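You operate a simulated robot arm through the tools that you are given. There is no shell and no other tool. Be economical: measure what you need, move in short steps, check, and stop when the job is done.

You are at the controls of a simulated robot arm. One attempt, no reset.

Task
Mix the powder on slow until the sight glass shows one colour.
Fine: red switch on, then lower and lock the lid, then start; stop with the black button and leave the red switch on.

It is judged by the outcome, as a careful person would: the job done as asked, and still so three seconds after it is handed in. It fails if anything else is knocked over, pushed out of place, dropped, spilled or broken. A push-on lid holds only when it is set on centred and level and pressed home; a screw cap is set on level and turned clockwise until tight.

Robot
A 7-joint arm with a two-finger parallel gripper, fixed in place. Base frame: the origin is at the foot of the arm, x ahead of it, y to its left, z up. Units: mm, degrees, N and s.
With the tool pointing down near the work surface it reaches from about 100 to 500 mm from the base axis. Its first joint turns from -115.0 to 115.0 degrees. Payload 3.91 kg.
Tool frame: the origin (TCP) lies between the finger pads and is the grasp point; the fingertips stand 30 mm ahead of it; z points along the fingers, y is the line along which they close. Largest opening 110 mm; finger width 20, thickness 10; the body of the gripper, 48 by 112 mm, starts 55 mm behind the TCP.
Orientation is told as [roll, pitch, yaw] about the base's x, y, z axes, in that order, counted from this pose: with the fingers straight down and closing along the base's y, the tool's x points along the base's -x, its y along +y and its z along -z.

Tools
- The arm moves only by the tool drive_tool. Its argument "targets" is text: rows parted by semicolons, each of 7 numbers parted by spaces: the turn, a rotation vector about the base's x, y, z in degrees, then the shift along the base's x, y, z in mm, then the opening, from 0 (shut) to 1 (fully open). In form: ax ay az dx dy dz hand; .... A call has 1 to 12 rows; each row shifts and turns the commanded pose from where the row before left it. Each row takes 0.2 s and may step no farther than 50 mm and 8.6 degrees from the row before; otherwise, or with a gripper value out of range, the whole call is refused. Where a pose cannot be reached the arm comes as near as it can. A force on the tool above 40 N (or 10 N above the force at the start of the call, whichever is more), or a blocked arm, ends the call early, and 0.2 s more pass. Each finger travels about 108 mm/s and halts on what it meets, pressing with about 29 N; the grip force reading is that of the motor and also rises with nothing between the fingers. The clock runs only during rows and for 0.2 s after the last one: add rows that do not move to give the fingers time. It gives the time, the measured TCP pose, the force on the tool (base axes), the opening and the grip force at its end, in the units of the frame above (readings bear some noise), with the torque about the TCP (base axes, N m) and any sound that the robot's microphone picked up, and new pictures: "show" is both (left out), scene, wrist or none.
- Cameras (640 x 400 px; columns grow to the right, rows downward): "scene" is fixed at [391.5, -660, 1814.9]; the picture's right is [1.00, -0.09, 0.00], its down [-0.04, -0.52, -0.85] and it looks along [0.07, 0.85, -0.52] (base axes); focal length 376 px, centre (320, 200). "wrist" rides on the gripper at [72, 17, -103] in the tool frame; the picture's right is [-0.23, 0.97, 0.00], its down [-0.76, -0.18, -0.62] and it looks along [-0.61, -0.14, 0.78] (tool axes); focal length 222 px, centre (320, 200). There is no depth. A picture from a camera that has moved, and an enlarged one, comes with that camera's place and axes in the base frame and with its lens. The place of the scene camera against the robot may be out by one fixed shift of up to 12 mm in any direction.
- slide_trunk(by): slides the trunk up (or, below 0, down) by that many mm; the arm rides with it, the base frame stays. It gives what a move gives, with no picture.
- inspect(camera, box): a new picture of the part [left, top, right, bottom] of that camera's present view, enlarged. The clock stands still meanwhile.
- job_done(): hands the job in; it is judged then, once.

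Go step by step. Nothing tells you positions but the pictures and the camera data: compare them with the known pose of the tool, close in by small moves and look again before you grip or let go. The budget is 120 turns and 200 pictures, counting those below and the enlarged ones. Unless the task says otherwise, let go and move clear before handing in, and close with one line.

The tools are called as a command line: name --argument value ..., lists and objects as JSON in quotes. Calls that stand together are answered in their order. drive_tool: Moves the arm, as the interface text tells. Its arguments: {"type":"object","properties":{"targets":{"type":"string"},"show":{"type":"string","enum":["both","scene","wrist","none"]}},"required":["targets"]} The other tools are called the same way: slide_trunk (by) slides the trunk up or down; inspect (camera, box) takes an enlarged picture of a part of a camera's view; job_done () hands the job in.

At the start:

```text
time_s: 0.0
tool_pos: [292.7, 326.1, 1501.2]
tool_rot: [-0.1, -0.1, 0.0]
ft_force: [-0.4, 0.0, 0.1]
moment: [-0.02, 0.0, -0.04]
opening: 110.1
gripper_force: 0.0
trunk travel left (down, up): [-925.0, 65.0]
```

scene: 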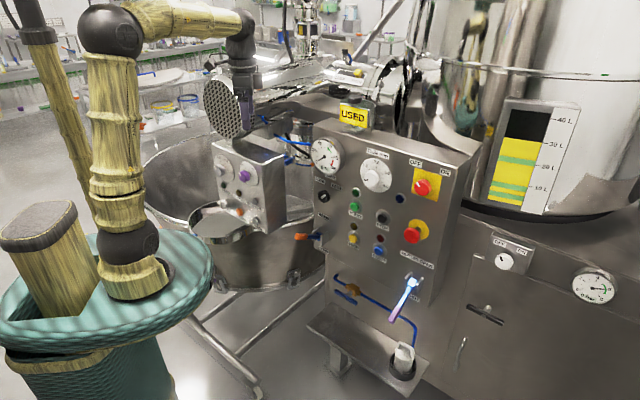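
wrist: 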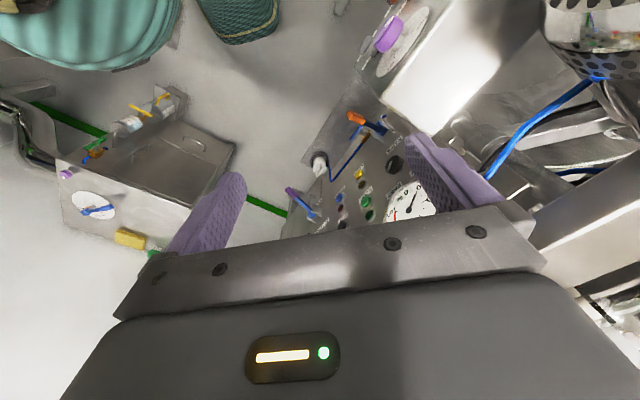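

I see a mixer machine with a control panel (gauge, dial, two red switches on yellow plates, coloured buttons) and a sight glass with colour bands. I'll enlarge the panel to read the labels.

inspect --camera "scene" --box '[300, 90, 480, 203]'

inspect --camera "scene" --box '[300, 180, 460, 280]'

inspect --camera "scene" --box '[190, 70, 350, 260]'

inspect --camera "scene" --box '[440, 90, 640, 310]'

inspect --camera "scene" --box '[240, 0, 480, 140]'

```text
3.54 times, centred on (390, 146) of scene
camera zoom: at [391.5, -660.0, 1814.9], right [1.0, -0.09, 0.0], down [-0.04, -0.52, -0.85], along [0.07, 0.85, -0.52], focal length 1330 px, centre (72, 389)
```

zoom: 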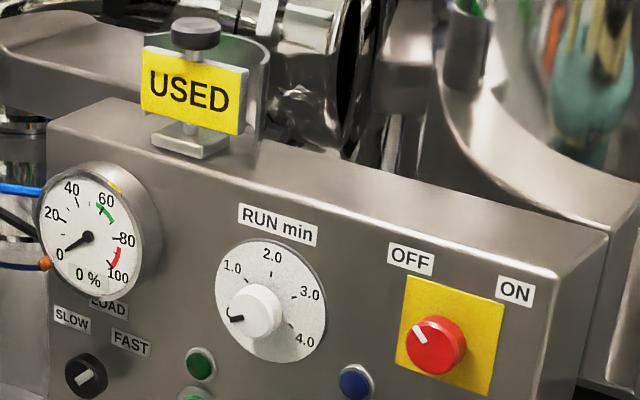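

```text
4.00 times, centred on (380, 230) of scene
camera zoom: at [391.5, -660.0, 1814.9], right [1.0, -0.09, 0.0], down [-0.04, -0.52, -0.85], along [0.07, 0.85, -0.52], focal length 1503 px, centre (80, 80)
```

zoom: 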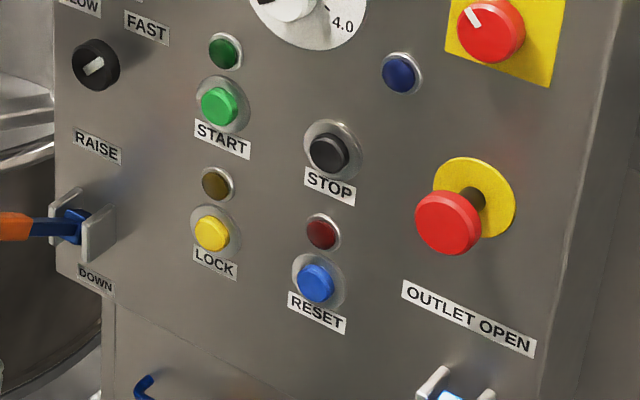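

```text
2.11 times, centred on (270, 165) of scene
camera zoom: at [391.5, -660.0, 1814.9], right [1.0, -0.09, 0.0], down [-0.04, -0.52, -0.85], along [0.07, 0.85, -0.52], focal length 791 px, centre (425, 274)
```

zoom: 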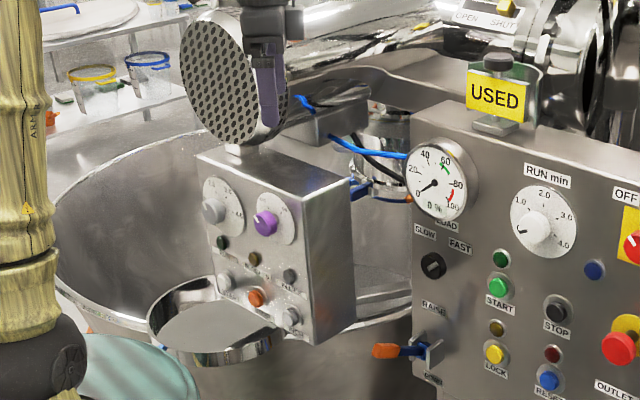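

```text
1.82 times, centred on (540, 200) of scene
camera zoom: at [391.5, -660.0, 1814.9], right [1.0, -0.09, 0.0], down [-0.04, -0.52, -0.85], along [0.07, 0.85, -0.52], focal length 683 px, centre (-80, 200)
```

zoom: 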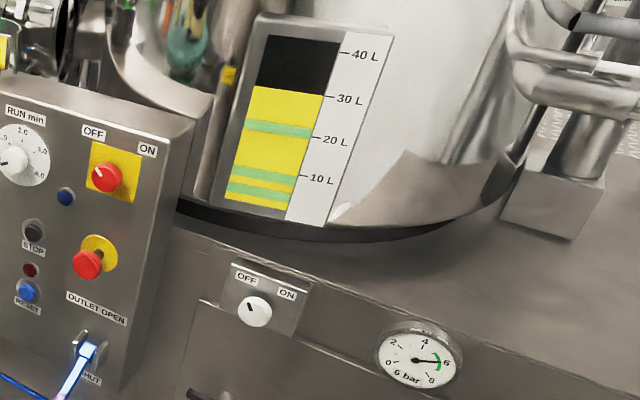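

```text
2.67 times, centred on (360, 70) of scene
camera zoom: at [391.5, -660.0, 1814.9], right [1.0, -0.09, 0.0], down [-0.04, -0.52, -0.85], along [0.07, 0.85, -0.52], focal length 1002 px, centre (213, 547)
```

zoom: 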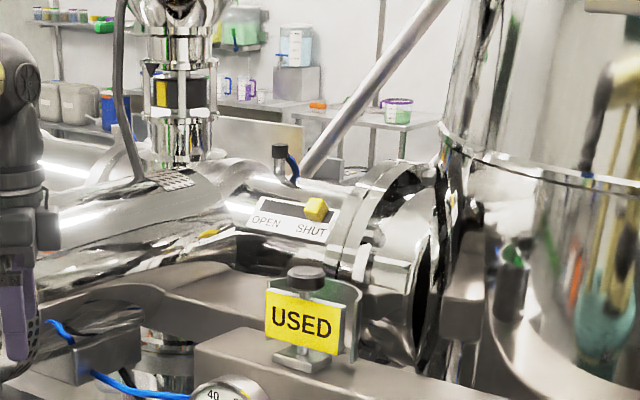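

The red OFF/ON rotary is at OFF, the SLOW/FAST knob and RAISE/DOWN lever need a closer look. I'll enlarge them, and the wrist view, to triangulate the panel.

inspect --camera "wrist" --box '[270, 80, 450, 240]'

inspect --camera "scene" --box '[305, 180, 345, 205]'

inspect --camera "scene" --box '[380, 260, 440, 300]'

inspect --camera "scene" --box '[295, 210, 345, 250]'

```text
2.50 times, centred on (360, 160) of wrist
camera zoom: at [221.1, 343.6, 1604.2], right [0.23, 0.97, 0.0], down [0.76, -0.18, 0.62], along [0.61, -0.14, -0.78], focal length 555 px, centre (220, 300)
```

zoom: 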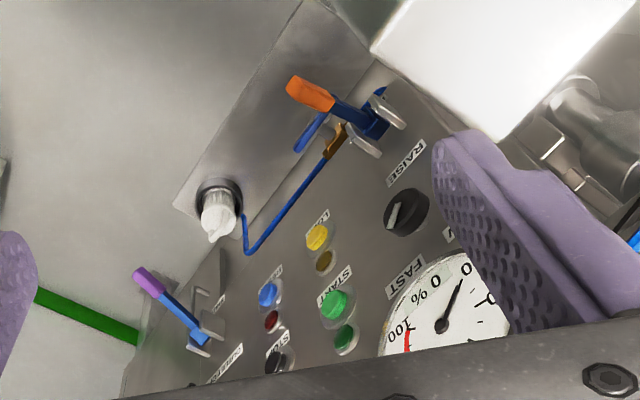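

```text
16.00 times, centred on (325, 192) of scene
camera zoom: at [391.5, -660.0, 1814.9], right [1.0, -0.09, 0.0], down [-0.04, -0.52, -0.85], along [0.07, 0.85, -0.52], focal length 6014 px, centre (240, 320)
```

zoom: 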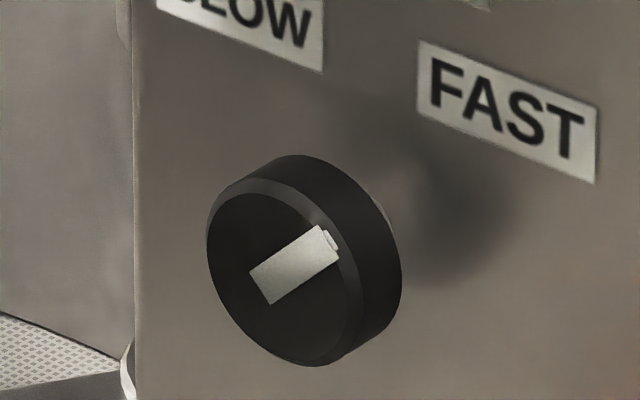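

```text
10.00 times, centred on (410, 280) of scene
camera zoom: at [391.5, -660.0, 1814.9], right [1.0, -0.09, 0.0], down [-0.04, -0.52, -0.85], along [0.07, 0.85, -0.52], focal length 3758 px, centre (-580, -600)
```

zoom: 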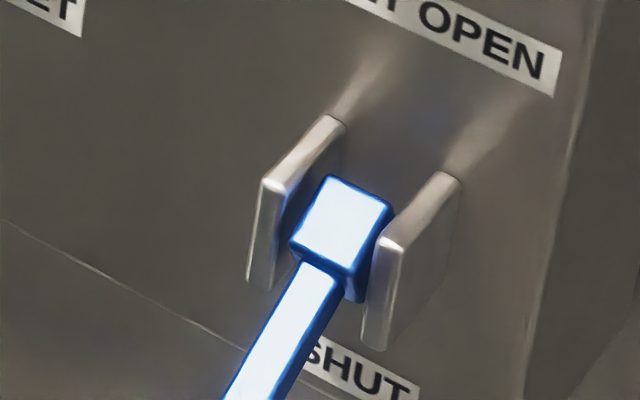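

```text
10.00 times, centred on (320, 230) of scene
camera zoom: at [391.5, -660.0, 1814.9], right [1.0, -0.09, 0.0], down [-0.04, -0.52, -0.85], along [0.07, 0.85, -0.52], focal length 3758 px, centre (320, -100)
```

zoom: 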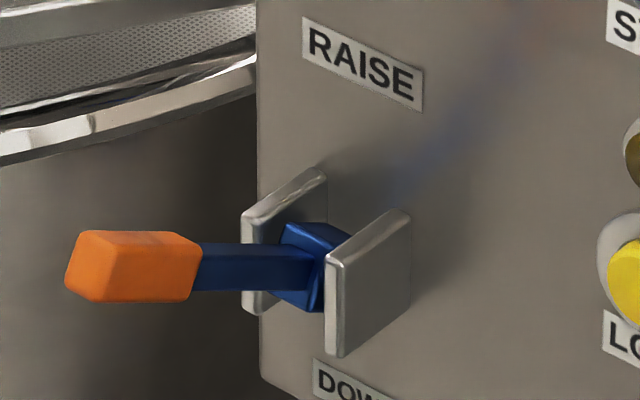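

The SLOW/FAST knob is at FAST, the outlet lever is at SHUT, and the lid lever is in neutral. The panel appears vertical, facing about (-0.61,-0.79), with START near (600,378,1158). I'll first move to free space and yaw the tool.

drive_tool --targets "0 0 7.5 0 -25 0 0;0 0 7.5 0 -25 0 0;0 0 7.5 0 -25 0 0;0 0 7.5 0 -25 0 0;0 0 7.5 0 -25 0 0;0 0 7.5 0 -25 0 0;0 0 7.5 0 -25 0 0;0 0 0 0 0 0 0"

```text
time_s: 1.8
tool_pos: [295.0, 151.4, 1502.4]
tool_rot: [0.1, 0.0, 52.6]
ft_force: [0.4, -0.6, 0.0]
moment: [-0.01, 0.03, 0.04]
opening: 0.0
gripper_force: 29.6
trunk travel left (down, up): [-925.0, 65.0]
camera wrist: at [237.7, 104.1, 1605.2], right [-0.64, 0.77, 0.0], down [0.6, 0.5, 0.62], along [0.48, 0.4, -0.78], focal length 222 px, centre (320, 200)
```

scene: 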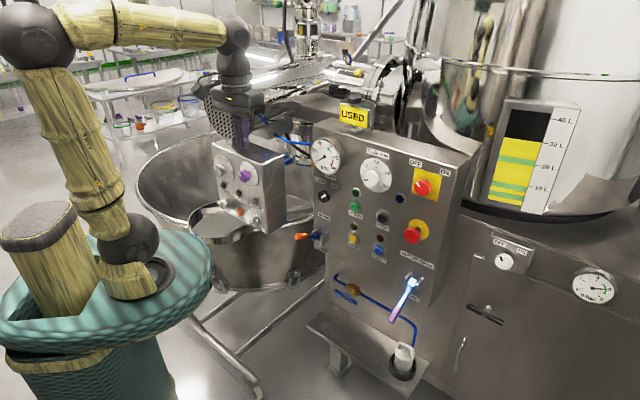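
wrist: 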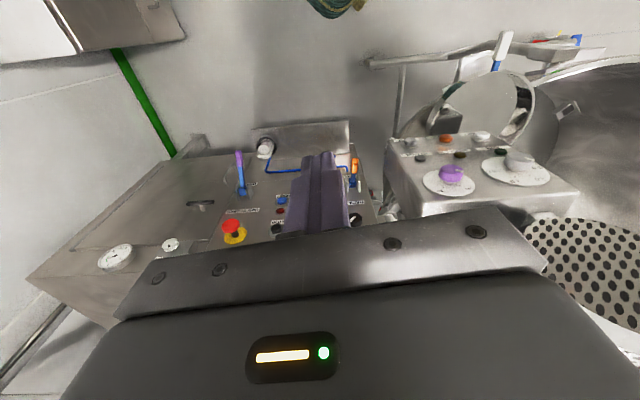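

The tool is clear of everything. Now I tilt it to horizontal, facing the panel, while moving forward.

drive_tool --targets "5.955 -4.55 0 15 0 0 0;5.955 -4.55 0 15 0 0 0;5.955 -4.55 0 15 0 0 0;5.955 -4.55 0 15 0 0 0;5.955 -4.55 0 15 0 0 0;5.955 -4.55 0 15 0 0 0;5.955 -4.55 0 15 0 0 0;5.955 -4.55 0 15 0 0 0;5.955 -4.55 0 15 0 0 0;5.955 -4.55 0 15 0 0 0;5.955 -4.55 0 15 0 0 0;5.955 -4.55 0 15 0 0 0"

```text
time_s: 4.4
tool_pos: [474.2, 152.1, 1501.2]
tool_rot: [67.8, -89.9, -15.5]
ft_force: [0.1, 0.4, -0.1]
moment: [0.0, -0.01, 0.0]
opening: 0.1
gripper_force: 29.0
trunk travel left (down, up): [-925.0, 65.0]
camera wrist: at [398.6, 80.8, 1427.9], right [-0.77, 0.59, 0.23], down [-0.24, -0.6, 0.76], along [0.59, 0.53, 0.61], focal length 222 px, centre (320, 200)
```

scene: 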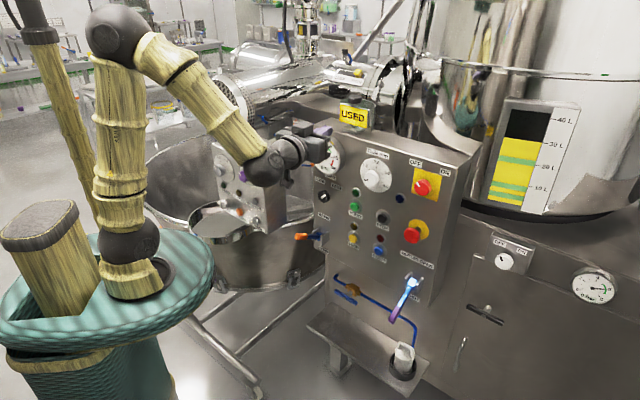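
wrist: 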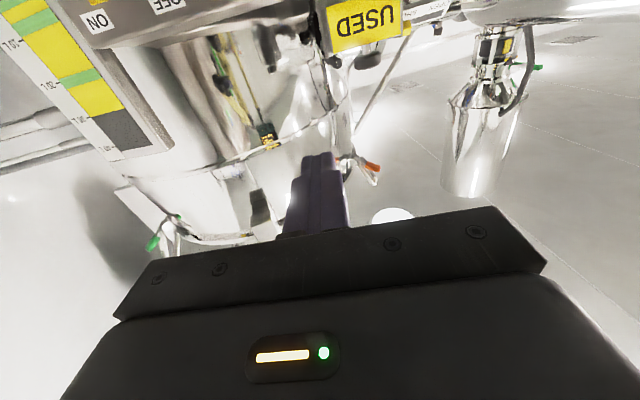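

Tool is now horizontal facing the panel. I lower the trunk to bring the hand to panel height.

slide_trunk --by -220

drive_tool --targets "0 0 0 40 -40 0 0;0 0 0 40 -30 0 0;0 0 0 0 0 0 0"

```text
time_s: 6.7
tool_pos: [473.1, 151.1, 1280.8]
tool_rot: [89.5, -89.9, -36.8]
ft_force: [0.1, 0.6, 0.3]
moment: [-0.01, 0.0, 0.0]
opening: 0.0
gripper_force: 28.9
trunk travel left (down, up): [-705.0, 285.0]
```

```text
refused: row 1 steps farther than a row can; nothing moved
```

The trunk is down; I step toward the red switch's line in smaller steps.

drive_tool --targets "0 0 0 30 -20 0 0;0 0 0 30 -20 0 0;0 0 0 30 -20 0 0;0 0 0 0 0 0 0"

```text
time_s: 7.7
tool_pos: [564.0, 87.5, 1284.1]
tool_rot: [87.7, -89.9, -34.9]
ft_force: [0.3, -0.7, -1.0]
moment: [0.02, -0.01, 0.0]
opening: 0.2
gripper_force: 29.4
trunk travel left (down, up): [-705.0, 285.0]
camera wrist: at [488.4, 16.9, 1210.9], right [-0.77, 0.59, 0.23], down [-0.24, -0.6, 0.76], along [0.59, 0.54, 0.61], focal length 222 px, centre (320, 200)
```

scene: 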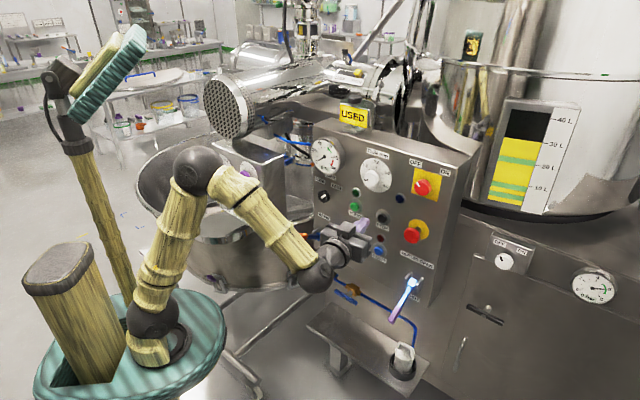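
wrist: 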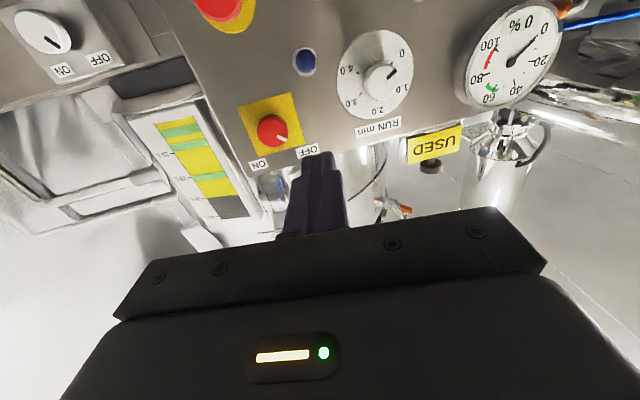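

I can now see the red switch, RUN dial and USED tag from below; the estimates put the red switch near 92 mm right and 40 mm higher than the tool. I'll move in line with it at a safe standoff.

drive_tool --targets "0 0 0 29 0 9 0.6;0 0 0 29 0 9 0.6;0 0 0 29 0 9 0.6;0 0 0 29 0 9 0.6;0 0 0 0 0 0 0.6"

```text
time_s: 8.9
tool_pos: [678.2, 89.7, 1321.0]
tool_rot: [83.9, -89.8, -31.3]
ft_force: [0.4, 0.2, -0.8]
moment: [0.0, 0.01, -0.01]
opening: 66.1
gripper_force: 0.1
trunk travel left (down, up): [-705.0, 285.0]
camera wrist: at [602.0, 18.1, 1248.0], right [-0.77, 0.59, 0.23], down [-0.24, -0.6, 0.76], along [0.59, 0.54, 0.61], focal length 222 px, centre (320, 200)
```

scene: 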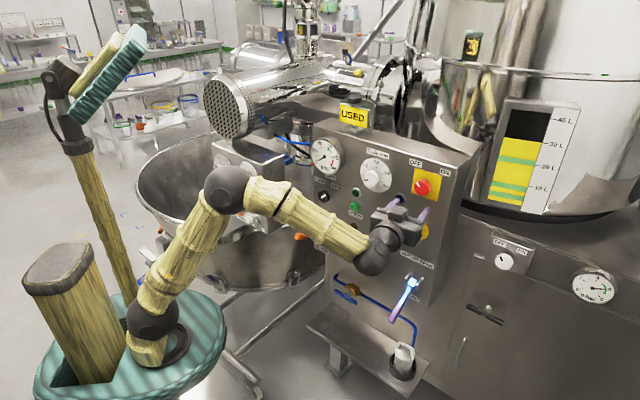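
wrist: 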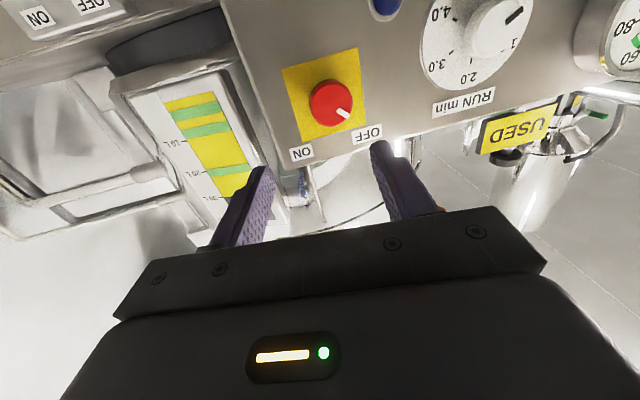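

Two wrist views give the red knob's face near (743,198,1309) and show the panel turned about 6.5° from my tool yaw. I'll correct the yaw and centre on the knob.

drive_tool --targets "0 0 -2.2 4 10 -4 0.65;0 0 -2.2 4 15 -4 0.65;0 0 -2.1 4 17 -3.5 0.65;0 0 0 5 18 0 0.65;0 0 0 0 0 0 0.65" --show "wrist"

```text
time_s: 10.1
tool_pos: [694.7, 150.1, 1307.9]
tool_rot: [97.4, -89.9, -51.1]
ft_force: [-0.2, 0.0, 0.9]
moment: [0.01, 0.02, -0.02]
opening: 71.3
gripper_force: 0.1
trunk travel left (down, up): [-705.0, 285.0]
camera wrist: at [611.7, 87.9, 1234.7], right [-0.7, 0.67, 0.23], down [-0.3, -0.57, 0.76], along [0.64, 0.46, 0.61], focal length 222 px, centre (320, 200)
```

wrist: 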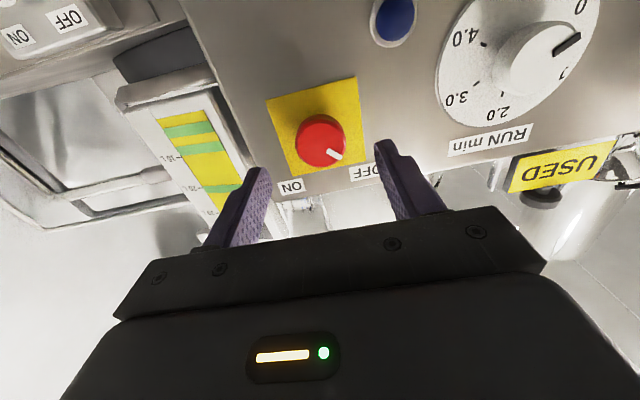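

The knob is centred between the fingers, about 68 mm ahead of the TCP. I advance to straddle it.

drive_tool --targets "0 0 0 10 10.5 1 0.65;0 0 0 11 11.4 1 0.65;0 0 0 10 10.5 0 0.65;0 0 0 0 0 0 0.65"

```text
time_s: 11.1
tool_pos: [726.6, 185.2, 1308.9]
tool_rot: [90.6, -89.9, -44.5]
ft_force: [0.9, 0.9, 0.4]
moment: [-0.03, 0.02, 0.0]
opening: 71.5
gripper_force: 0.0
trunk travel left (down, up): [-705.0, 285.0]
camera wrist: at [642.8, 122.0, 1235.6], right [-0.7, 0.67, 0.23], down [-0.3, -0.57, 0.76], along [0.64, 0.47, 0.61], focal length 222 px, centre (320, 200)
```

scene: 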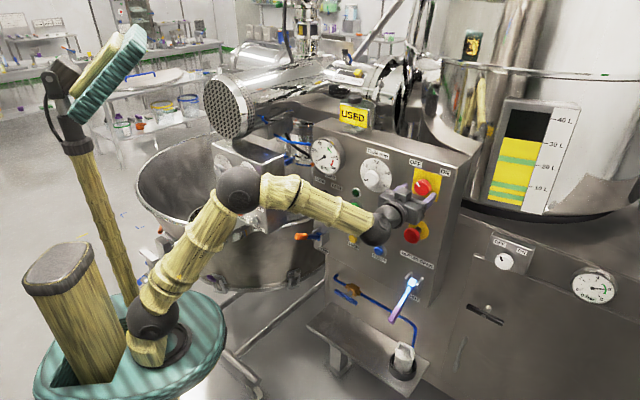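
wrist: 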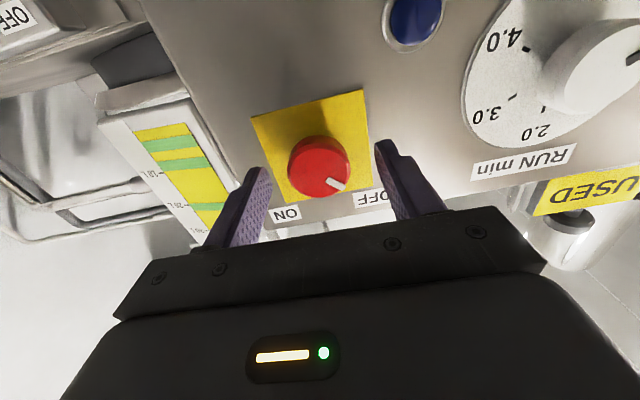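

Knob is well centred and overlapped by ~14 mm of finger. I advance slightly and close on it.

drive_tool --targets "0 0 0 2.5 2.5 -1 0.65;0 0 0 0 0 0 0.5;0 0 0 0 0 0 0.38;0 0 0 0 0 0 0.3;0 0 0 0 0 0 0.3" --show "wrist"

```text
time_s: 12.3
tool_pos: [730.4, 185.0, 1308.1]
tool_rot: [84.1, -89.8, -38.1]
ft_force: [4.0, -1.4, 0.8]
moment: [0.11, -0.05, -0.5]
opening: 43.2
gripper_force: 44.9
trunk travel left (down, up): [-705.0, 285.0]
camera wrist: at [646.2, 122.6, 1234.6], right [-0.7, 0.68, 0.23], down [-0.3, -0.57, 0.76], along [0.65, 0.46, 0.61], focal length 222 px, centre (320, 200)
```

wrist: 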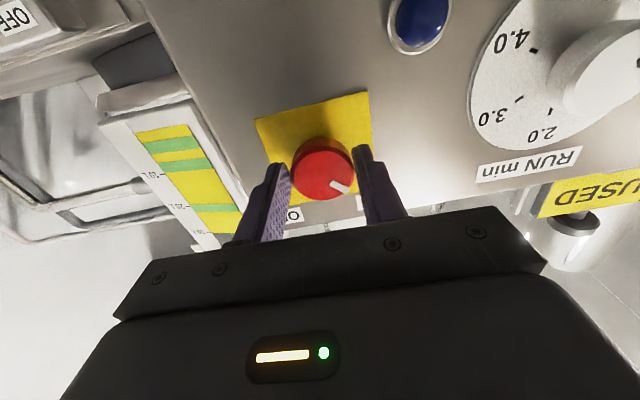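

Gripped at 43 mm. Now turning clockwise (positive about the push axis) toward ON.

drive_tool --targets "5.2 5.4 0 0 0 0 0.3;5.2 5.4 0 0 0 0 0.3;5.2 5.4 0 0 0 0 0.3;5.2 5.4 0 0 0 0 0.3;5.2 5.4 0 0 0 0 0.3;5.2 5.4 0 0 0 0 0.3;5.2 5.4 0 0 0 0 0.3;5.2 5.4 0 0 0 0 0.3"

```text
time_s: 14.1
tool_pos: [726.9, 189.3, 1311.4]
tool_rot: [90.4, -30.0, -43.8]
ft_force: [-0.2, 11.9, 19.3]
moment: [0.64, -0.79, -0.06]
opening: 43.3
gripper_force: 45.4
trunk travel left (down, up): [-705.0, 285.0]
camera wrist: at [602.8, 164.0, 1288.3], right [-0.21, 0.2, 0.96], down [0.11, -0.97, 0.22], along [0.97, 0.15, 0.19], focal length 222 px, centre (320, 200)
```

scene: 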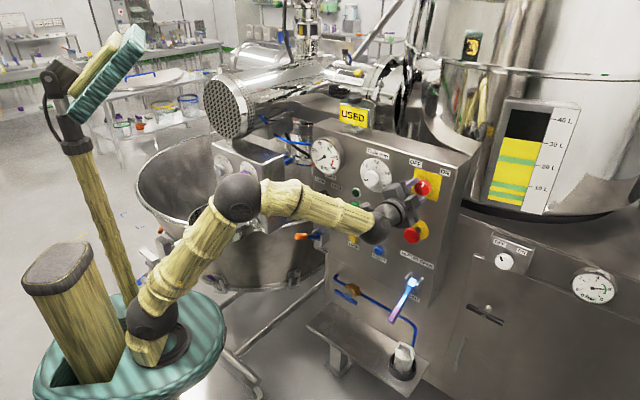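
wrist: 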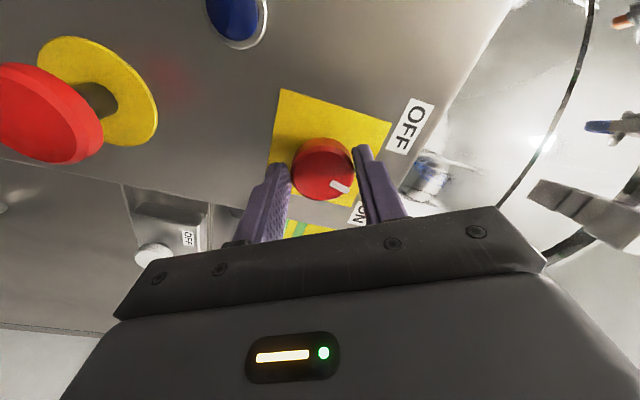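

The knob follows the fingers (60° so far). I relieve the side load and continue to ON.

drive_tool --targets "5.2 5.4 0 -1.5 1.5 1.5 0.3;5.2 5.4 0 -1 1.5 1.5 0.3;5.2 5.4 0 0 0 0 0.3;5.2 5.4 0 0 0 0 0.3;0 0 0 0 0 0 0.3" --show "wrist"

```text
time_s: 15.3
tool_pos: [723.9, 189.3, 1314.4]
tool_rot: [90.4, -0.1, -43.8]
ft_force: [5.3, 10.5, 29.3]
moment: [0.48, -0.76, -0.79]
opening: 43.1
gripper_force: 44.8
trunk travel left (down, up): [-705.0, 285.0]
camera wrist: at [600.7, 165.7, 1330.2], right [0.16, -0.16, 0.97], down [0.12, -0.98, -0.18], along [0.98, 0.14, -0.14], focal length 222 px, centre (320, 200)
```

wrist: 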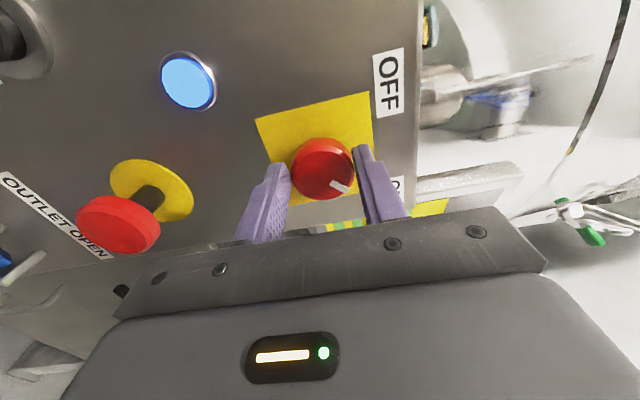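

The blue power lamp has lit, so the red switch is ON. I release and back away.

drive_tool --targets "0 0 0 0 0 0 0.5;0 0 0 0 0 0 0.65;0 0 0 0 0 0 0.65;0 0 0 -14 -14.4 0 0.65;0 0 0 -17 -17.3 0 0.65;0 0 0 -17 -17.3 0 0.65;0 0 0 -17 -17.3 0 0.65;0 0 0 0 0 0 0.65"

inspect --camera "wrist" --box '[120, 0, 440, 240]'

```text
time_s: 17.1
tool_pos: [661.1, 122.8, 1312.2]
tool_rot: [90.0, 0.2, -43.8]
ft_force: [-0.7, 0.0, -0.5]
moment: [0.0, -0.02, -0.01]
opening: 71.5
gripper_force: 0.1
trunk travel left (down, up): [-705.0, 285.0]
camera wrist: at [537.7, 98.9, 1327.8], right [0.16, -0.16, 0.97], down [0.12, -0.98, -0.18], along [0.98, 0.14, -0.14], focal length 222 px, centre (320, 200)
```

scene: 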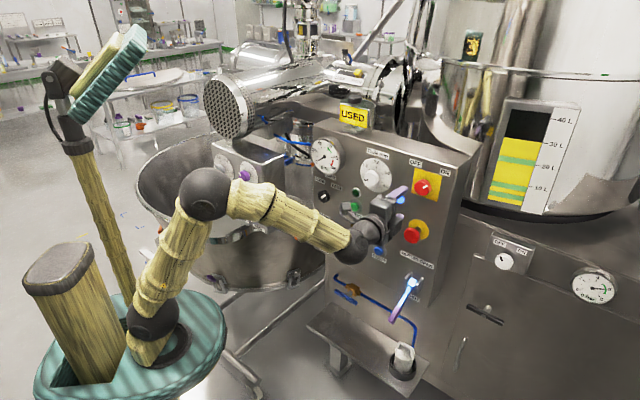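
wrist: 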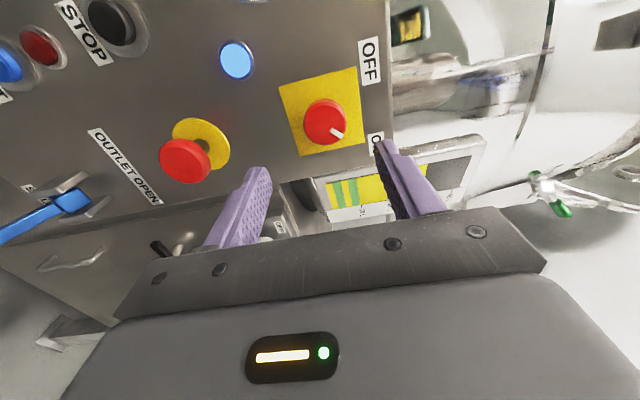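

```text
1.67 times, centred on (280, 120) of wrist
camera zoom: at [537.7, 98.9, 1327.8], right [0.16, -0.16, 0.97], down [0.12, -0.98, -0.18], along [0.98, 0.14, -0.14], focal length 370 px, centre (387, 333)
```

zoom: 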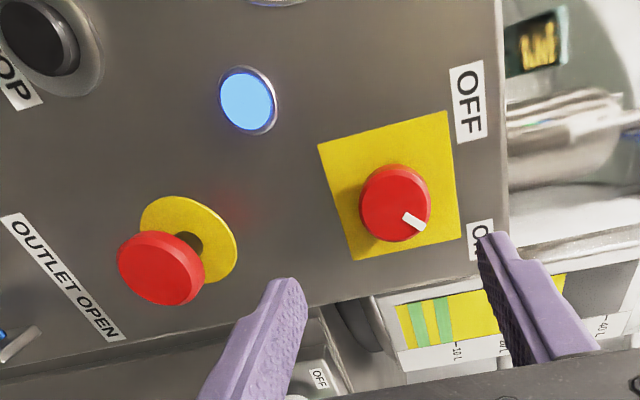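

The red switch is at ON with its lamp lit. Next is the SLOW/FAST knob; I roll the tool back and move left in front of it at a safe standoff.

drive_tool --targets "-5.2 -5.4 0 -15.5 12.9 -10 0.5;-5.2 -5.4 0 -15.5 12.9 -10 0.5;-5.2 -5.4 0 -15.5 12.9 -10 0.5;-5.2 -5.4 0 -15.5 12.9 -10 0.5;-5.2 -5.4 0 -15.5 12.9 -10 0.5;-5.2 -5.4 0 -15.5 12.9 -10 0.5;-5.2 -5.4 0 -15.5 12.9 -10 0.5;-5.2 -5.4 0 -15.5 12.9 -10 0.5;-5.2 -5.4 0 -15.5 12.9 -10 0.5;-5.2 -5.4 0 -15.5 12.9 -10 0.5;-5.2 -5.4 0 -15.5 12.9 -10 0.5;-5.2 -5.4 0 -15.5 12.9 -10 0.5"

```text
time_s: 19.7
tool_pos: [476.9, 279.0, 1187.7]
tool_rot: [-57.1, -90.1, 103.3]
ft_force: [-0.1, -0.4, 0.7]
moment: [0.01, -0.01, -0.03]
opening: 55.0
gripper_force: 0.0
trunk travel left (down, up): [-705.0, 285.0]
camera wrist: at [392.2, 216.7, 1115.6], right [-0.7, 0.67, 0.23], down [-0.3, -0.57, 0.76], along [0.64, 0.47, 0.61], focal length 222 px, centre (320, 200)
```

scene: 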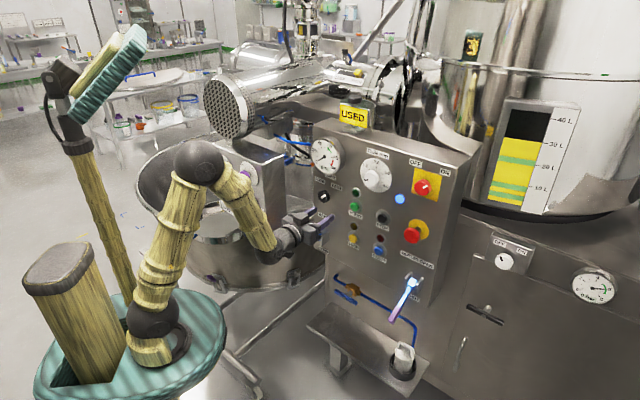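
wrist: 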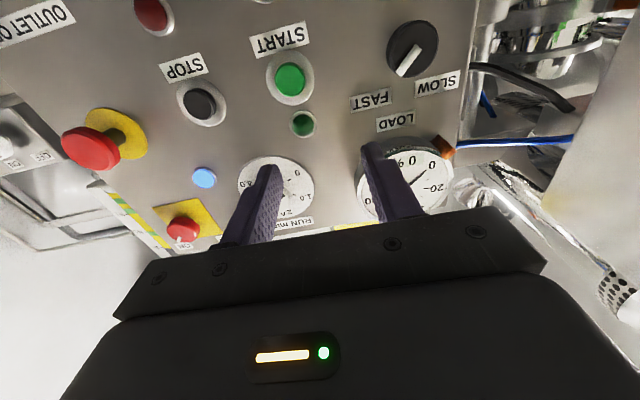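

The SLOW/FAST knob is near 96 mm left of the tool; a neighbouring box ends about 90 mm left of the knob. I move in line carefully.

drive_tool --targets "0 0 0 -17.3 16.6 -7 0.65;0 0 0 -17.3 16.6 -7 0.65;0 0 0 -17.3 16.6 -7 0.65;0 0 0 -17.1 16.8 -7 0.65;0 0 0 0 0 0 0.65"

```text
time_s: 20.9
tool_pos: [452.3, 303.4, 1176.2]
tool_rot: [50.1, -89.7, -3.9]
ft_force: [0.7, -0.3, 0.6]
moment: [0.02, 0.02, 0.07]
opening: 71.4
gripper_force: 0.1
out of reach, approached as far as the arm can: row 2, 3, 4
trunk travel left (down, up): [-705.0, 285.0]
camera wrist: at [368.9, 240.7, 1103.8], right [-0.7, 0.68, 0.23], down [-0.3, -0.57, 0.76], along [0.65, 0.46, 0.6], focal length 222 px, centre (320, 200)
```

scene: 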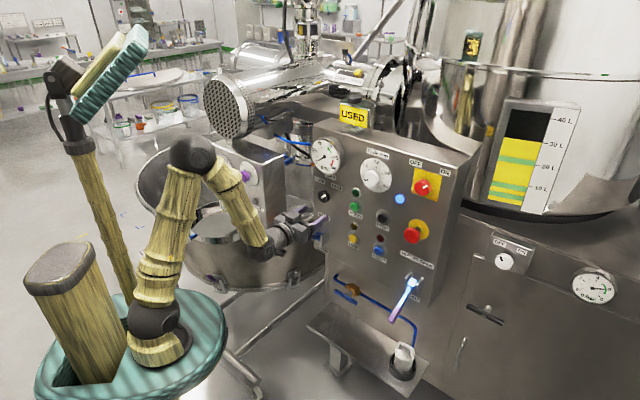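
wrist: 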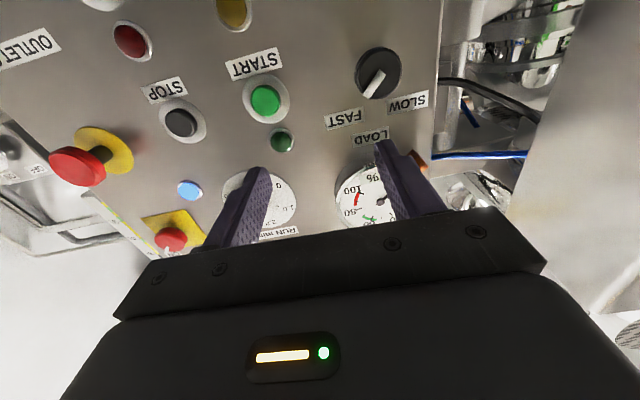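

The arm hit its fold limit because the wrist is close to shoulder height. I'll raise the tool relative to the arm and lower the trunk by the same amount.

drive_tool --targets "0 0 0 10 -10 30 0.65;0 0 0 10 -10 35 0.65;0 0 0 0 0 35 0.65;0 0 0 0 0 35 0.65;0 0 0 0 0 35 0.65;0 0 0 0 0 35 0.65;0 0 0 0 0 0 0.65" --show "none"

slide_trunk --by -200

```text
time_s: 22.5
tool_pos: [467.2, 281.5, 1382.0]
tool_rot: [82.4, -89.9, -36.1]
ft_force: [-0.3, -0.3, 0.8]
moment: [0.03, -0.03, 0.03]
opening: 71.5
gripper_force: 0.0
trunk travel left (down, up): [-705.0, 285.0]
```

```text
time_s: 24.7
tool_pos: [467.6, 280.9, 1181.2]
tool_rot: [90.2, -89.9, -44.0]
ft_force: [-0.5, 0.9, -0.5]
moment: [-0.01, -0.02, 0.01]
opening: 71.5
gripper_force: 0.0
trunk travel left (down, up): [-505.0, 485.0]
```

Now there is room. Move left toward the knob line again.

drive_tool --targets "0 0 0 -16.5 16 -5 0.65;0 0 0 -16.5 16 -5 0.65;0 0 0 -16.5 16 -5 0.65;0 0 0 -16.5 16 -5 0.65;0 0 0 0 0 0 0.65"

```text
time_s: 25.9
tool_pos: [405.8, 340.9, 1163.6]
tool_rot: [59.1, -89.7, -12.8]
ft_force: [1.5, -0.3, -1.0]
moment: [0.0, -0.03, 0.09]
opening: 71.7
gripper_force: 0.1
out of reach, approached as far as the arm can: row 3
trunk travel left (down, up): [-505.0, 485.0]
camera wrist: at [321.8, 278.8, 1091.3], right [-0.7, 0.67, 0.23], down [-0.3, -0.57, 0.76], along [0.65, 0.47, 0.6], focal length 222 px, centre (320, 200)
```

scene: 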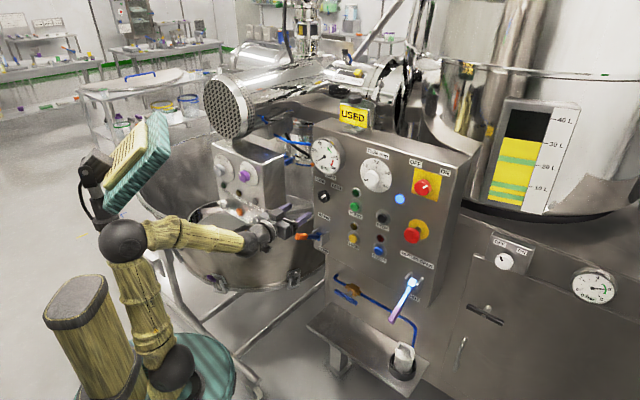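
wrist: 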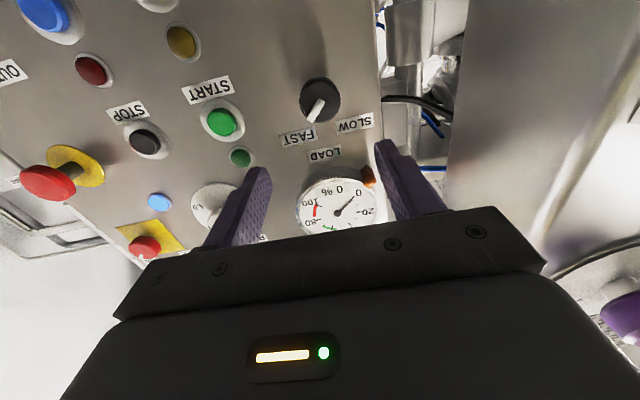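

I'm in line with the SLOW/FAST knob (face near 137 mm ahead, 12 mm lower). I advance partway while rolling -22° so the camera stays clear of the RAISE lever.

drive_tool --targets "-5.2 -5.4 0 11.8 13 -3 0.65;-5.2 -5.4 0 11.8 13 -3 0.65;-5.2 -5.4 0 11.8 13 -3 0.65;0 0 0 11.8 13 -3 0.65;0 0 0 0 0 0 0.65"

```text
time_s: 27.1
tool_pos: [452.2, 391.0, 1154.1]
tool_rot: [-89.8, -67.6, 135.9]
ft_force: [-0.5, -0.6, 0.2]
moment: [0.03, 0.0, 0.03]
opening: 71.4
gripper_force: 0.1
trunk travel left (down, up): [-505.0, 485.0]
camera wrist: at [389.4, 309.1, 1079.5], right [-0.71, 0.69, -0.16], down [-0.52, -0.36, 0.77], along [0.47, 0.63, 0.61], focal length 222 px, centre (320, 200)
```

scene: 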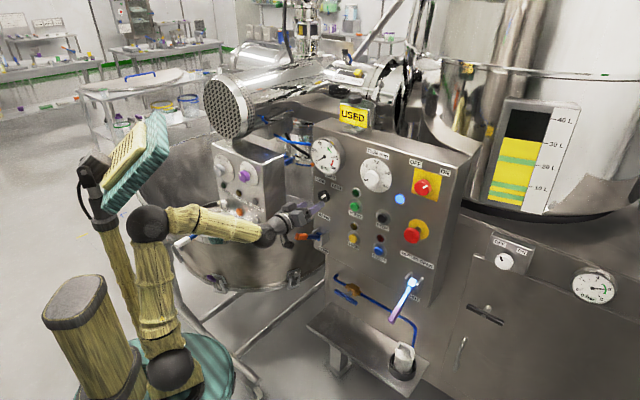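
wrist: 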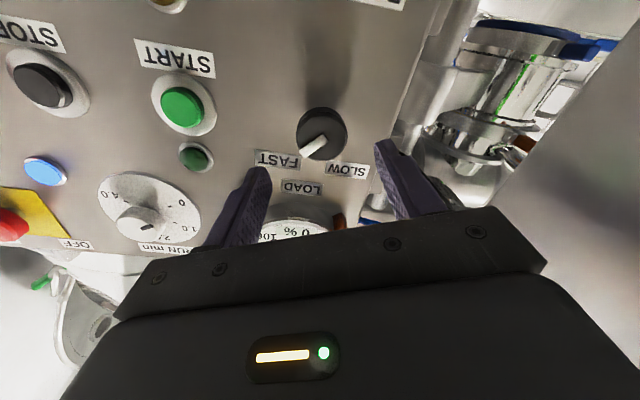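

Nearly centred. I advance 35 mm with a small correction and check again.

drive_tool --targets "0 0 0 11.6 13.1 -1.5 0.65;0 0 0 11.6 13.1 -1.5 0.65;0 0 0 0 0 0 0.65" --show "wrist"

```text
time_s: 27.9
tool_pos: [475.4, 420.5, 1152.2]
tool_rot: [-89.8, -67.7, 136.0]
ft_force: [-0.6, -0.4, -0.3]
moment: [-0.02, 0.01, 0.02]
opening: 71.4
gripper_force: 0.0
trunk travel left (down, up): [-505.0, 485.0]
camera wrist: at [412.6, 337.3, 1077.4], right [-0.71, 0.68, -0.16], down [-0.52, -0.36, 0.77], along [0.47, 0.63, 0.61], focal length 222 px, centre (320, 200)
```

wrist: 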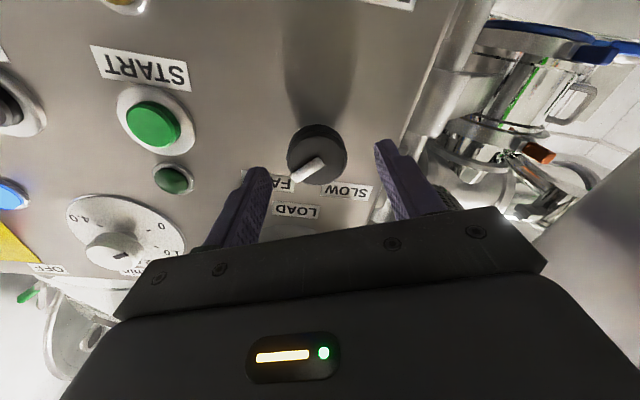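

Still centred by the best depth estimate (knob face ~30 mm ahead of TCP, i.e. at the fingertips). Advance 10 mm and look.

drive_tool --targets "0 0 0 3.5 3.6 0 0.65;0 0 0 3.5 3.6 0 0.65;0 0 0 0 0 0 0.65" --show "none"

inspect --camera "wrist" --box '[220, 100, 420, 240]'

inspect --camera "scene" --box '[250, 160, 380, 250]'

```text
time_s: 28.7
tool_pos: [481.9, 425.9, 1154.1]
tool_rot: [-89.3, -67.8, 135.8]
ft_force: [0.3, 0.1, -0.4]
moment: [0.01, -0.01, -0.01]
opening: 71.3
gripper_force: 0.0
out of reach, approached as far as the arm can: row 2
trunk travel left (down, up): [-505.0, 485.0]
```

```text
2.86 times, centred on (320, 170) of wrist
camera zoom: at [419.9, 342.0, 1079.9], right [-0.72, 0.68, -0.16], down [-0.52, -0.36, 0.77], along [0.47, 0.64, 0.61], focal length 635 px, centre (320, 286)
```

zoom: 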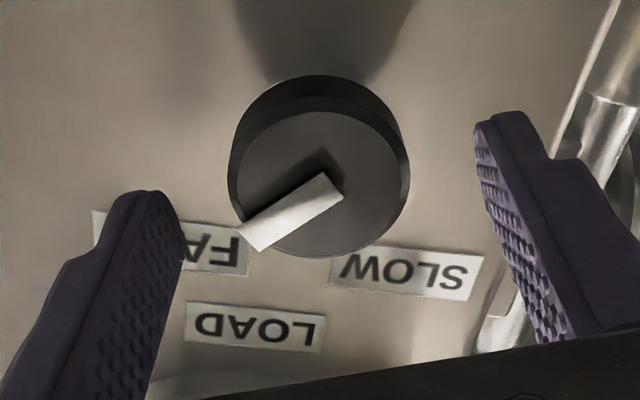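

```text
4.44 times, centred on (315, 205) of scene
camera zoom: at [391.5, -660.0, 1814.9], right [1.0, -0.09, 0.0], down [-0.04, -0.52, -0.85], along [0.07, 0.85, -0.52], focal length 1670 px, centre (342, 178)
```

zoom: 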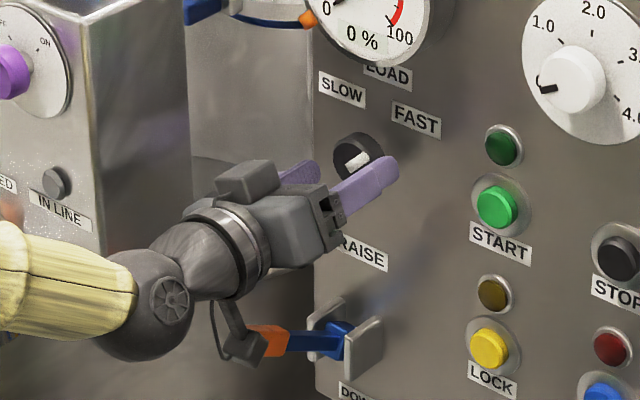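

The wrist camera is near the orange lever handle, so I roll a further -22° (camera swings away to the right) before advancing and gripping.

drive_tool --targets "-5.2 -5.4 0 0 0 0 0.65;-5.2 -5.4 0 0 0 0 0.65;-5.2 -5.4 0 0 0 0 0.65;0 0 0 2.8 2.9 0 0.65;0 0 0 2.8 2.9 0 0.65;0 0 0 0 0 0 0.65" --show "wrist"

inspect --camera "scene" --box '[250, 160, 380, 250]'

```text
time_s: 30.1
tool_pos: [498.2, 390.6, 1213.5]
tool_rot: [-89.6, -45.2, 135.9]
ft_force: [-0.1, 0.8, 0.3]
moment: [-0.01, 0.0, 0.01]
opening: 71.5
gripper_force: 0.0
out of reach, approached as far as the arm can: row 1, 2, 3, 4
trunk travel left (down, up): [-505.0, 485.0]
camera wrist: at [454.3, 288.5, 1150.4], right [-0.62, 0.59, -0.52], down [-0.72, -0.16, 0.67], along [0.31, 0.79, 0.53], focal length 222 px, centre (320, 200)
```

wrist: 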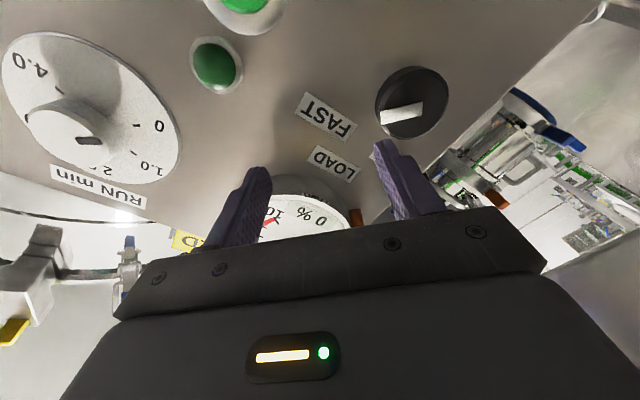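

```text
4.44 times, centred on (315, 205) of scene
camera zoom: at [391.5, -660.0, 1814.9], right [1.0, -0.09, 0.0], down [-0.04, -0.52, -0.85], along [0.07, 0.85, -0.52], focal length 1670 px, centre (342, 178)
```

zoom: 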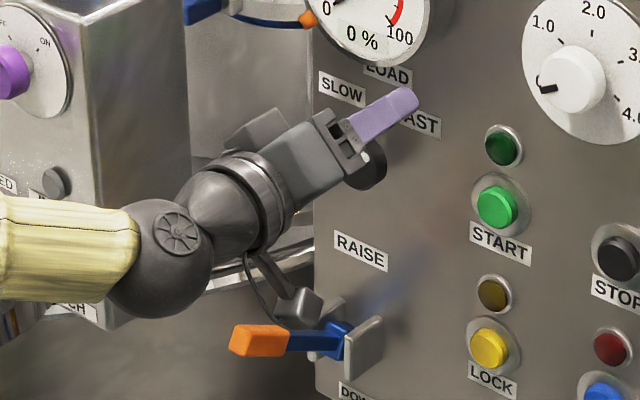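

The arm hit a wrist limit and drifted upward without touching anything. I'll back off, roll back to 0, and do the lid lever first (moving it down also clears space for the speed knob).

drive_tool --targets "0 0 0 -31 -32.4 0 0.3;0 0 0 -31 -32.4 0 0.3;0 0 0 -25 -26 0 0;5.2 5.4 0 2 -2 -7 0;5.2 5.4 0 2 -2 -7 0;5.2 5.4 0 2 -2 -7 0;5.2 5.4 0 2 -2 -7 0;5.2 5.4 0 2 -2 -7 0;5.2 5.4 0 2 -2 -7 0;0 0 0 0 0 0 0"

```text
time_s: 32.3
tool_pos: [426.6, 285.0, 1174.3]
tool_rot: [98.1, -89.8, -52.1]
ft_force: [0.1, -0.7, -0.4]
moment: [-0.01, -0.01, 0.0]
opening: 0.0
gripper_force: 28.4
out of reach, approached as far as the arm can: row 3
trunk travel left (down, up): [-505.0, 485.0]
camera wrist: at [342.6, 223.4, 1101.0], right [-0.7, 0.68, 0.23], down [-0.3, -0.57, 0.76], along [0.65, 0.46, 0.61], focal length 222 px, centre (320, 200)
```

scene: 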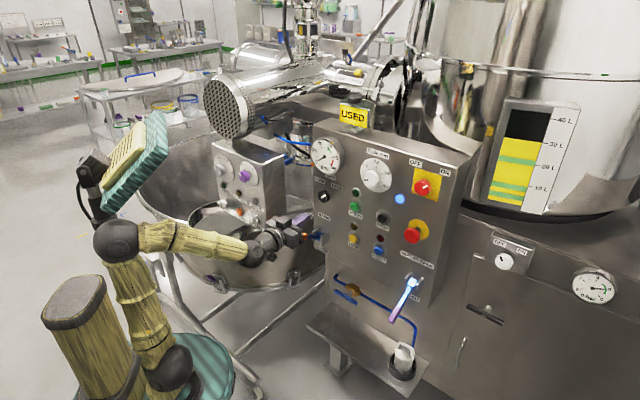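
wrist: 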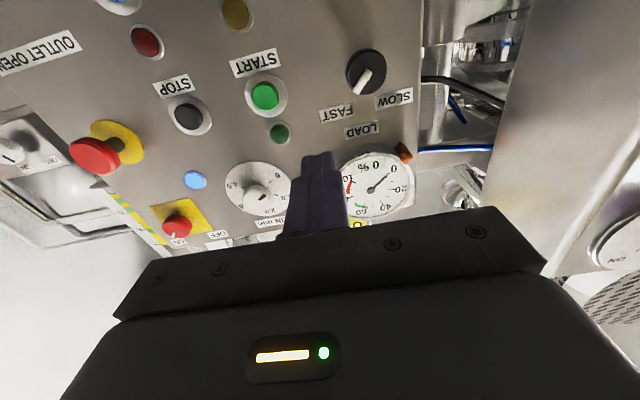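

Back at roll 0 and clear. I lower to view the lever from slightly beneath.

drive_tool --targets "0 0 0 -5 5 -25 0;0 0 0 -5 5 -25 0;0 0 0 0 0 -30 0;0 0 0 0 0 0 0"

```text
time_s: 33.3
tool_pos: [419.4, 296.3, 1094.9]
tool_rot: [95.5, -90.0, -49.3]
ft_force: [0.3, -0.4, 0.5]
moment: [0.0, -0.01, 0.0]
opening: 0.4
gripper_force: 28.8
trunk travel left (down, up): [-505.0, 485.0]
camera wrist: at [336.1, 233.8, 1021.9], right [-0.7, 0.67, 0.23], down [-0.3, -0.57, 0.76], along [0.64, 0.47, 0.61], focal length 222 px, centre (320, 200)
```

scene: 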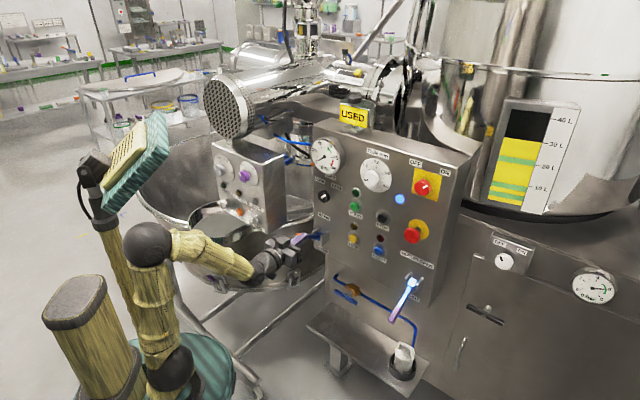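
wrist: 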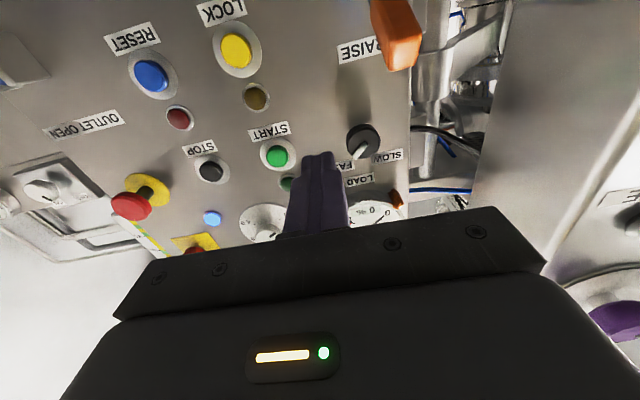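

The orange handle end is near 54 mm left of and about 55 mm below the tool. I'll pitch the nose down 40° and come above the handle.

drive_tool --targets "-5.76 5.55 0 -5 10 3 0;-5.76 5.55 0 -5 10 3 0;-5.76 5.55 0 -5 10 3 0;-5.76 5.55 0 -5 10 3 0;-5.76 5.55 0 -5 10 3 0;0 0 0 0 0 0 0"

```text
time_s: 34.7
tool_pos: [389.3, 343.7, 1103.7]
tool_rot: [2.9, -58.4, 46.0]
ft_force: [-0.8, 0.8, 0.3]
moment: [0.01, -0.01, 0.03]
opening: 0.0
gripper_force: 29.1
out of reach, approached as far as the arm can: row 4, 5
trunk travel left (down, up): [-505.0, 485.0]
camera wrist: at [294.2, 260.3, 1097.2], right [-0.65, 0.73, 0.22], down [0.06, -0.23, 0.97], along [0.76, 0.64, 0.1], focal length 222 px, centre (320, 200)
```

scene: 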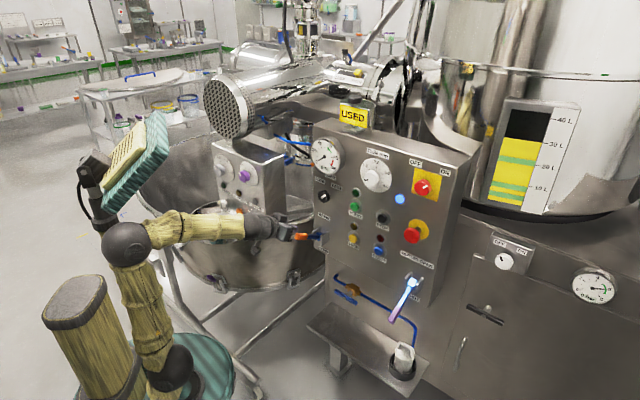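
wrist: 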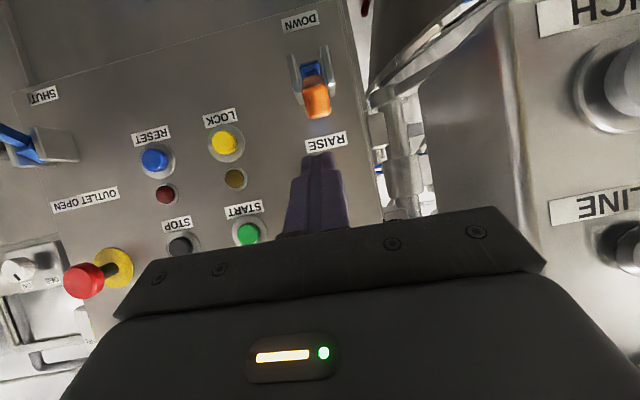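

Very good view: the handle end is at about e'=36, h'=550, z=1044, pivot near z=979. I move over it then press down in small steps.

drive_tool --targets "0 0 0 5.5 10 -8 0;0 0 0 5.5 10 -8 0;0 0 0 0 0 -9 0;0 0 0 0 0 0 0" --show "both"

```text
time_s: 35.7
tool_pos: [400.4, 362.2, 1082.5]
tool_rot: [2.8, -58.3, 45.9]
ft_force: [-0.3, 0.5, 1.0]
moment: [0.01, -0.01, 0.01]
opening: 0.3
gripper_force: 29.2
trunk travel left (down, up): [-505.0, 485.0]
camera wrist: at [304.6, 280.0, 1073.7], right [-0.64, 0.73, 0.22], down [0.07, -0.23, 0.97], along [0.76, 0.64, 0.1], focal length 222 px, centre (320, 200)
```

scene: 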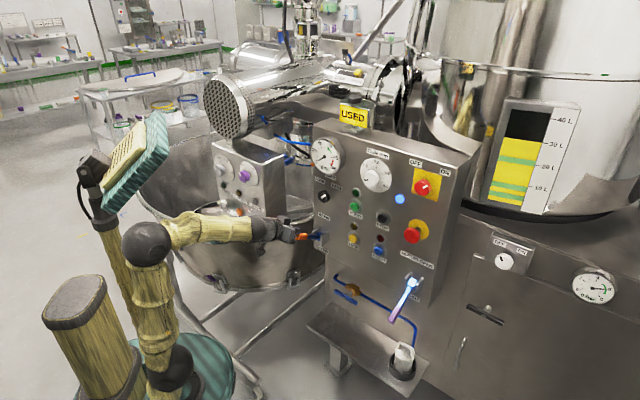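
wrist: 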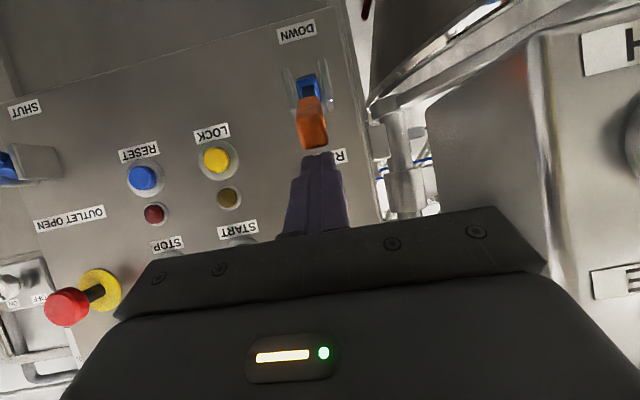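

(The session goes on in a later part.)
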